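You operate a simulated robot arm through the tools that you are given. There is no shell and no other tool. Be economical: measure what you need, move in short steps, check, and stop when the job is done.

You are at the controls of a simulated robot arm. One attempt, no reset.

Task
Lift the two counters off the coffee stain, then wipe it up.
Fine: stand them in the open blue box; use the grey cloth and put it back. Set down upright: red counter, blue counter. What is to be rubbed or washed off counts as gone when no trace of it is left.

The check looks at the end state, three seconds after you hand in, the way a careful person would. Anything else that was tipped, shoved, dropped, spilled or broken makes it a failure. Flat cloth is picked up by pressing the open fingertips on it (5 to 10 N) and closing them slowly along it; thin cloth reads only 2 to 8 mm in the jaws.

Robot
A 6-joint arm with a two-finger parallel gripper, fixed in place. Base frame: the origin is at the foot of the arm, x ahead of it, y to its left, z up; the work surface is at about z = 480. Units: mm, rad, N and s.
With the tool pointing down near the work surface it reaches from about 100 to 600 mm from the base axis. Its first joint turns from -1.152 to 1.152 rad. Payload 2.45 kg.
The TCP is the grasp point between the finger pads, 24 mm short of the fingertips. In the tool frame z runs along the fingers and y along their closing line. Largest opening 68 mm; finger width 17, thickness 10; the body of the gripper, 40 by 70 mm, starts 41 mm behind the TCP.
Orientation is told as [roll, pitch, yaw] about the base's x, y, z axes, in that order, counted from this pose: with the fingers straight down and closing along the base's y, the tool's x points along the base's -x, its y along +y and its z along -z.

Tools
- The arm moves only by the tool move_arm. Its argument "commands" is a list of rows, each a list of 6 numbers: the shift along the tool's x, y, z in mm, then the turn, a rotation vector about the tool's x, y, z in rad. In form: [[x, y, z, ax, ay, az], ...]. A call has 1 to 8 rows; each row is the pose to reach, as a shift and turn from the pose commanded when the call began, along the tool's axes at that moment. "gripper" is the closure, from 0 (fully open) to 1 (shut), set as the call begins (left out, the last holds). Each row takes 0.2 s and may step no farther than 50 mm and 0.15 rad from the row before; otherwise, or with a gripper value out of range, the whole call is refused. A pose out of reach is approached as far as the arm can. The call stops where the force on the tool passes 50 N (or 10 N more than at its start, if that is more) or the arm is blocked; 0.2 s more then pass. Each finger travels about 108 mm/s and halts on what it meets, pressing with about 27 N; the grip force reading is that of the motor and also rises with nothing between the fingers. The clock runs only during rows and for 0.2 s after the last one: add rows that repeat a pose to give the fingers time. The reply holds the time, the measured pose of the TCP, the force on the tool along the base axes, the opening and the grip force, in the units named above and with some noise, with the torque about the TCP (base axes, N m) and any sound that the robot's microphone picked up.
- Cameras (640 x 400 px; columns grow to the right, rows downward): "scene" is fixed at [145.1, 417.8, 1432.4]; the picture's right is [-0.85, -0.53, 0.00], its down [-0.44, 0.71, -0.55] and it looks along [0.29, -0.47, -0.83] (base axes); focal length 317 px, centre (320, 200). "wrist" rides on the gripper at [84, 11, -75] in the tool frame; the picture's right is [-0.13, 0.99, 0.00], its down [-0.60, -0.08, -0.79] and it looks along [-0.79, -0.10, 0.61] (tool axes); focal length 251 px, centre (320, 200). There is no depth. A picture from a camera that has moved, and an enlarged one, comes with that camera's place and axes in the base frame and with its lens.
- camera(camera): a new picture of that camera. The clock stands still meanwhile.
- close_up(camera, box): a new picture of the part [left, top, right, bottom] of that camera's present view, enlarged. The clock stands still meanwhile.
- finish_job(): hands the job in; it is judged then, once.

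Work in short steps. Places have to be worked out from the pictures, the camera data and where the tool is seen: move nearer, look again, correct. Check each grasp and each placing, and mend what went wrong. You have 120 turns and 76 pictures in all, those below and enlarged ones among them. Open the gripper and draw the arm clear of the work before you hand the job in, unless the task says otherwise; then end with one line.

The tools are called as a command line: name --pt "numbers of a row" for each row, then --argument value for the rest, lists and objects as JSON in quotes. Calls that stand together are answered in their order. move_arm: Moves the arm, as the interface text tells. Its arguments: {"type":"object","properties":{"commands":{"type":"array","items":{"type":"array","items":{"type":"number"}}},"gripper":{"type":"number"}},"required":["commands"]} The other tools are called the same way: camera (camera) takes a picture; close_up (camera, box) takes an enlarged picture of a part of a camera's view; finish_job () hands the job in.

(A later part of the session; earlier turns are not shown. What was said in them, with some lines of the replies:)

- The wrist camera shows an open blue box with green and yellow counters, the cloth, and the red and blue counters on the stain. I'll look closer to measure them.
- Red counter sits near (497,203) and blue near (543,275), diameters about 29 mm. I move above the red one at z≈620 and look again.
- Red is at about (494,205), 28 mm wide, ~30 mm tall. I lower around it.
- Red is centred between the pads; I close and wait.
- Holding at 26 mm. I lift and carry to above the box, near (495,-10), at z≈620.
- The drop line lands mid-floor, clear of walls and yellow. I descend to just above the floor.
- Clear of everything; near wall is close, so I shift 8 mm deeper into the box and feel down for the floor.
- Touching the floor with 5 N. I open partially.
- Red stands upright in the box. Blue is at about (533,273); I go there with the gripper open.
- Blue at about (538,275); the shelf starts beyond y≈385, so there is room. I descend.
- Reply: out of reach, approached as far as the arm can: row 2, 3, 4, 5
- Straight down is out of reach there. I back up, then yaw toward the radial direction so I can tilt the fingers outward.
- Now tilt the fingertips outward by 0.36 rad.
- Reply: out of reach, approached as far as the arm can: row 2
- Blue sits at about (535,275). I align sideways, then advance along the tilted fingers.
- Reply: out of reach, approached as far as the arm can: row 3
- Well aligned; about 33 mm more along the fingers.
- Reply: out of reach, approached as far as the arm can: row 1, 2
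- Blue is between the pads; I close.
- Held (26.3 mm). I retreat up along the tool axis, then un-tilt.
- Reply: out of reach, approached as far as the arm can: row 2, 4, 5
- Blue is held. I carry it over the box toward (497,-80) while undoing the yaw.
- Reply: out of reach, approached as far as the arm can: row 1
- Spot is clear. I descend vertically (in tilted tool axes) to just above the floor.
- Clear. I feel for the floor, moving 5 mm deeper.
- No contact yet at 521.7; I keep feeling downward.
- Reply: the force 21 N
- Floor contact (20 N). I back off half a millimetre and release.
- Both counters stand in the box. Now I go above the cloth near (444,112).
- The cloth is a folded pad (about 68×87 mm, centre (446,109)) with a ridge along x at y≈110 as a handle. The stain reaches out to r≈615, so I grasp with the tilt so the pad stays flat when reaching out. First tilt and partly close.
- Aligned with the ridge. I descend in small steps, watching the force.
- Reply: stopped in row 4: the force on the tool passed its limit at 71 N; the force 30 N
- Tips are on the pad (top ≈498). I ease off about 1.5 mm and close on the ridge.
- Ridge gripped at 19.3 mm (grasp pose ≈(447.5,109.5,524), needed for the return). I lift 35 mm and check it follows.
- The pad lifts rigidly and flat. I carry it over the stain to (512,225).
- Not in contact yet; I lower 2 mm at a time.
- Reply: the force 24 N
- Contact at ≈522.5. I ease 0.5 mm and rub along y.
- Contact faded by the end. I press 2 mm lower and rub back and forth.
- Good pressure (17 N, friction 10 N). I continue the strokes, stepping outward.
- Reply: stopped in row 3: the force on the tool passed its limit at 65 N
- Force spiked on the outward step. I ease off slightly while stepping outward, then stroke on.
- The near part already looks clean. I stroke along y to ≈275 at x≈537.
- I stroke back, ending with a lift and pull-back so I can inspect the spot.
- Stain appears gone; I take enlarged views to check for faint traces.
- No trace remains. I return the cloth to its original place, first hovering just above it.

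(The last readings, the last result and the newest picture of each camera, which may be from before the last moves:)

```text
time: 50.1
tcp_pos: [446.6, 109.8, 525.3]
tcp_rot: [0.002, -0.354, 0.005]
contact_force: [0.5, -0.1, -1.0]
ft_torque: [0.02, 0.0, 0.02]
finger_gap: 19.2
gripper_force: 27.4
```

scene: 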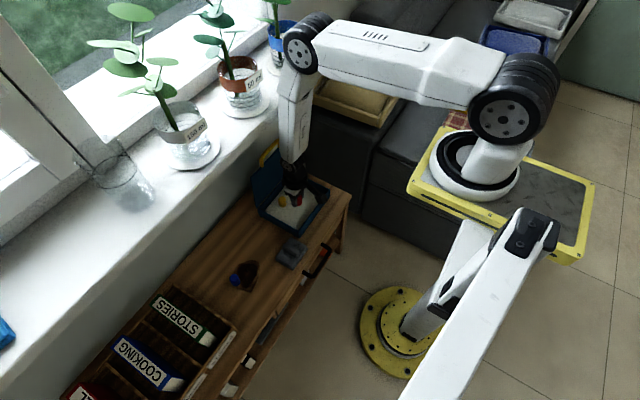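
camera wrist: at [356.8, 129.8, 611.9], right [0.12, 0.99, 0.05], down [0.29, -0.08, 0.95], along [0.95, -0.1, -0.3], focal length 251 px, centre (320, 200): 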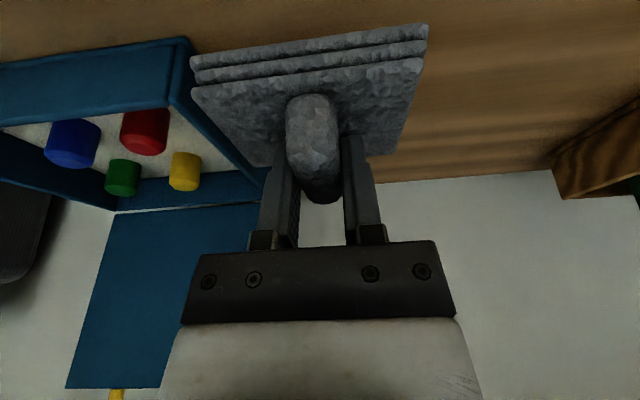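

move_arm --pt "0.4 0 1 0 0 0" --pt "0.6 0 1.5 0 0 0" --pt "0.6 0 1.5 0 0 0"

```text
time: 50.9
tcp_pos: [447.8, 109.5, 523.2]
tcp_rot: [0.002, -0.356, 0.006]
contact_force: [-6.1, -0.7, 21.8]
ft_torque: [-0.01, 0.31, 0.01]
finger_gap: 19.7
gripper_force: 27.0
```

The pad is on the table. I ease, open, and rise.

move_arm --pt "-0.2 0 -0.6 0 0 0" --pt "-0.2 0 -0.6 0 0 0"

move_arm --pt "0 0 0 0 0 0" --pt "0 0 0 0 0 0" --pt "0 0 0 0 0 0" --gripper 0.32

move_arm --pt "-7 0 -18.7 0 0 0" --pt "-18 0 -47 0 0 0" --pt "-32 0 -90 0 0 0" --pt "-42 0 -112 0 0.12 0" --pt "-42 0 -112 0 0.24 0" --pt "-42 0 -112 0 0.36 0" --pt "-42 0 -112 0 0.36 0"

camera --camera "wrist"

```text
time: 51.5
tcp_pos: [447.3, 109.8, 523.1]
tcp_rot: [0.002, -0.356, 0.004]
contact_force: [1.6, -0.1, 1.5]
ft_torque: [-0.02, -0.07, 0.02]
finger_gap: 19.1
gripper_force: 27.4
```

```text
time: 52.3
tcp_pos: [447.9, 109.9, 524.5]
tcp_rot: [-0.002, -0.356, 0.005]
contact_force: [-0.8, 0.4, 0.6]
ft_torque: [-0.03, 0.04, -0.03]
finger_gap: 46.1
gripper_force: 0.1
```

```text
time: 53.9
tcp_pos: [446.7, 109.7, 643.5]
tcp_rot: [0.003, 0.005, 0.005]
contact_force: [-0.3, -0.2, 0.4]
ft_torque: [-0.01, 0.04, 0.02]
finger_gap: 46.1
gripper_force: 0.0
```

```text
39 pictures are left
camera wrist: at [361.9, 119.1, 717.8], right [0.12, 0.99, 0.0], down [0.61, -0.08, 0.79], along [0.78, -0.1, -0.61], focal length 251 px, centre (320, 200)
```

wrist: 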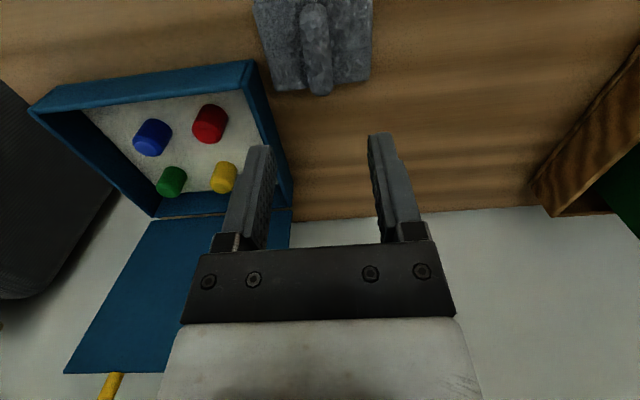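

All in place. I raise and withdraw to the starting area, open, and take a last look.

move_arm --pt "0 0 -45 0 0 0" --pt "20 -20 -85 0 0 0" --pt "45 -55 -88 0 0 0" --pt "70 -90 -88 0 0 0" --pt "75 -120 -88 0 0 0" --pt "75 -120 -88 0 0 0" --gripper 0

camera --camera "wrist"

close_up --camera "scene" --box '[200, 130, 360, 300]'

close_up --camera "wrist" --box '[430, 40, 640, 180]'

```text
time: 55.3
tcp_pos: [374.8, -10.2, 731.8]
tcp_rot: [0.003, 0.005, 0.005]
contact_force: [0.0, -0.2, 0.4]
ft_torque: [-0.03, -0.01, -0.02]
finger_gap: 67.9
gripper_force: 0.1
```

```text
38 pictures are left
camera wrist: at [288.4, -0.5, 805.3], right [0.12, 0.99, 0.0], down [0.61, -0.08, 0.79], along [0.78, -0.1, -0.61], focal length 251 px, centre (320, 200)
```

wrist: 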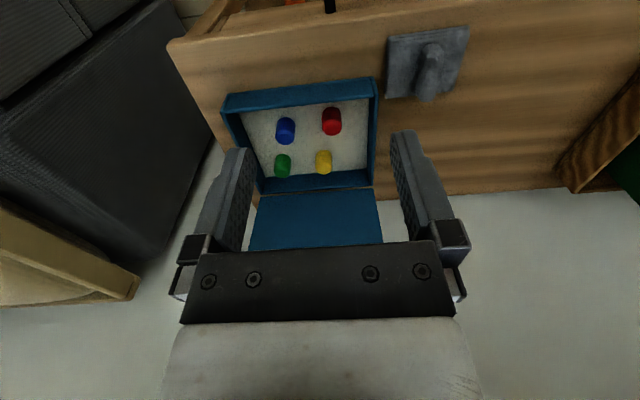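

```text
2.35 times, centred on (280, 215) of scene
camera zoom: at [145.1, 417.8, 1432.4], right [-0.85, -0.53, 0.0], down [-0.44, 0.71, -0.55], along [0.29, -0.47, -0.83], focal length 747 px, centre (414, 165)
```

zoom: 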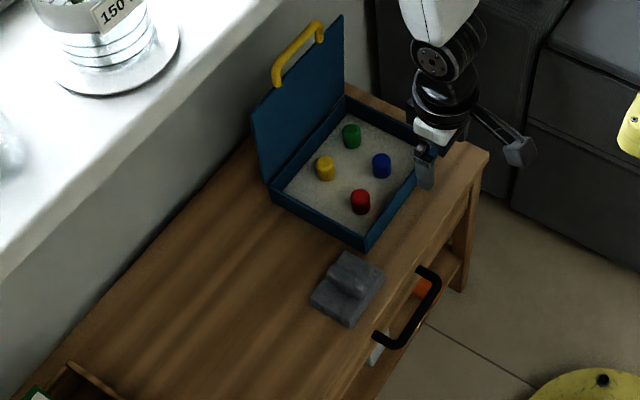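

```text
2.86 times, centred on (535, 110) of wrist
camera zoom: at [288.4, -0.5, 805.3], right [0.12, 0.99, 0.0], down [0.61, -0.08, 0.79], along [0.78, -0.1, -0.61], focal length 718 px, centre (-294, 457)
```

zoom: 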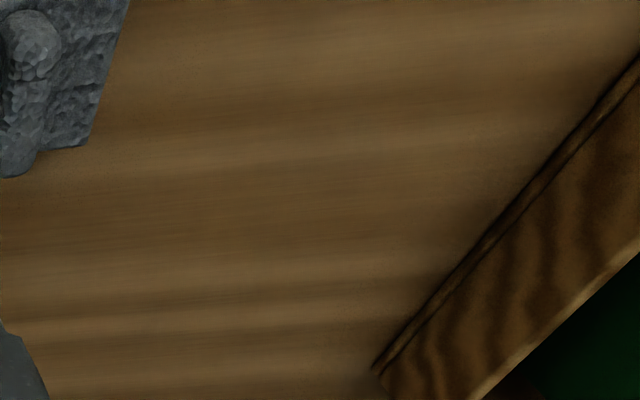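

The stain is gone, the counters stand upright in the box, the cloth is back and the arm is clear. I hand in.

finish_job

```text
The job is handed in.
```

I stood the red and blue counters upright in the open blue box and wiped the coffee stain until no trace showed in the close-ups. The grey cloth is back where it lay, and the job is handed in.
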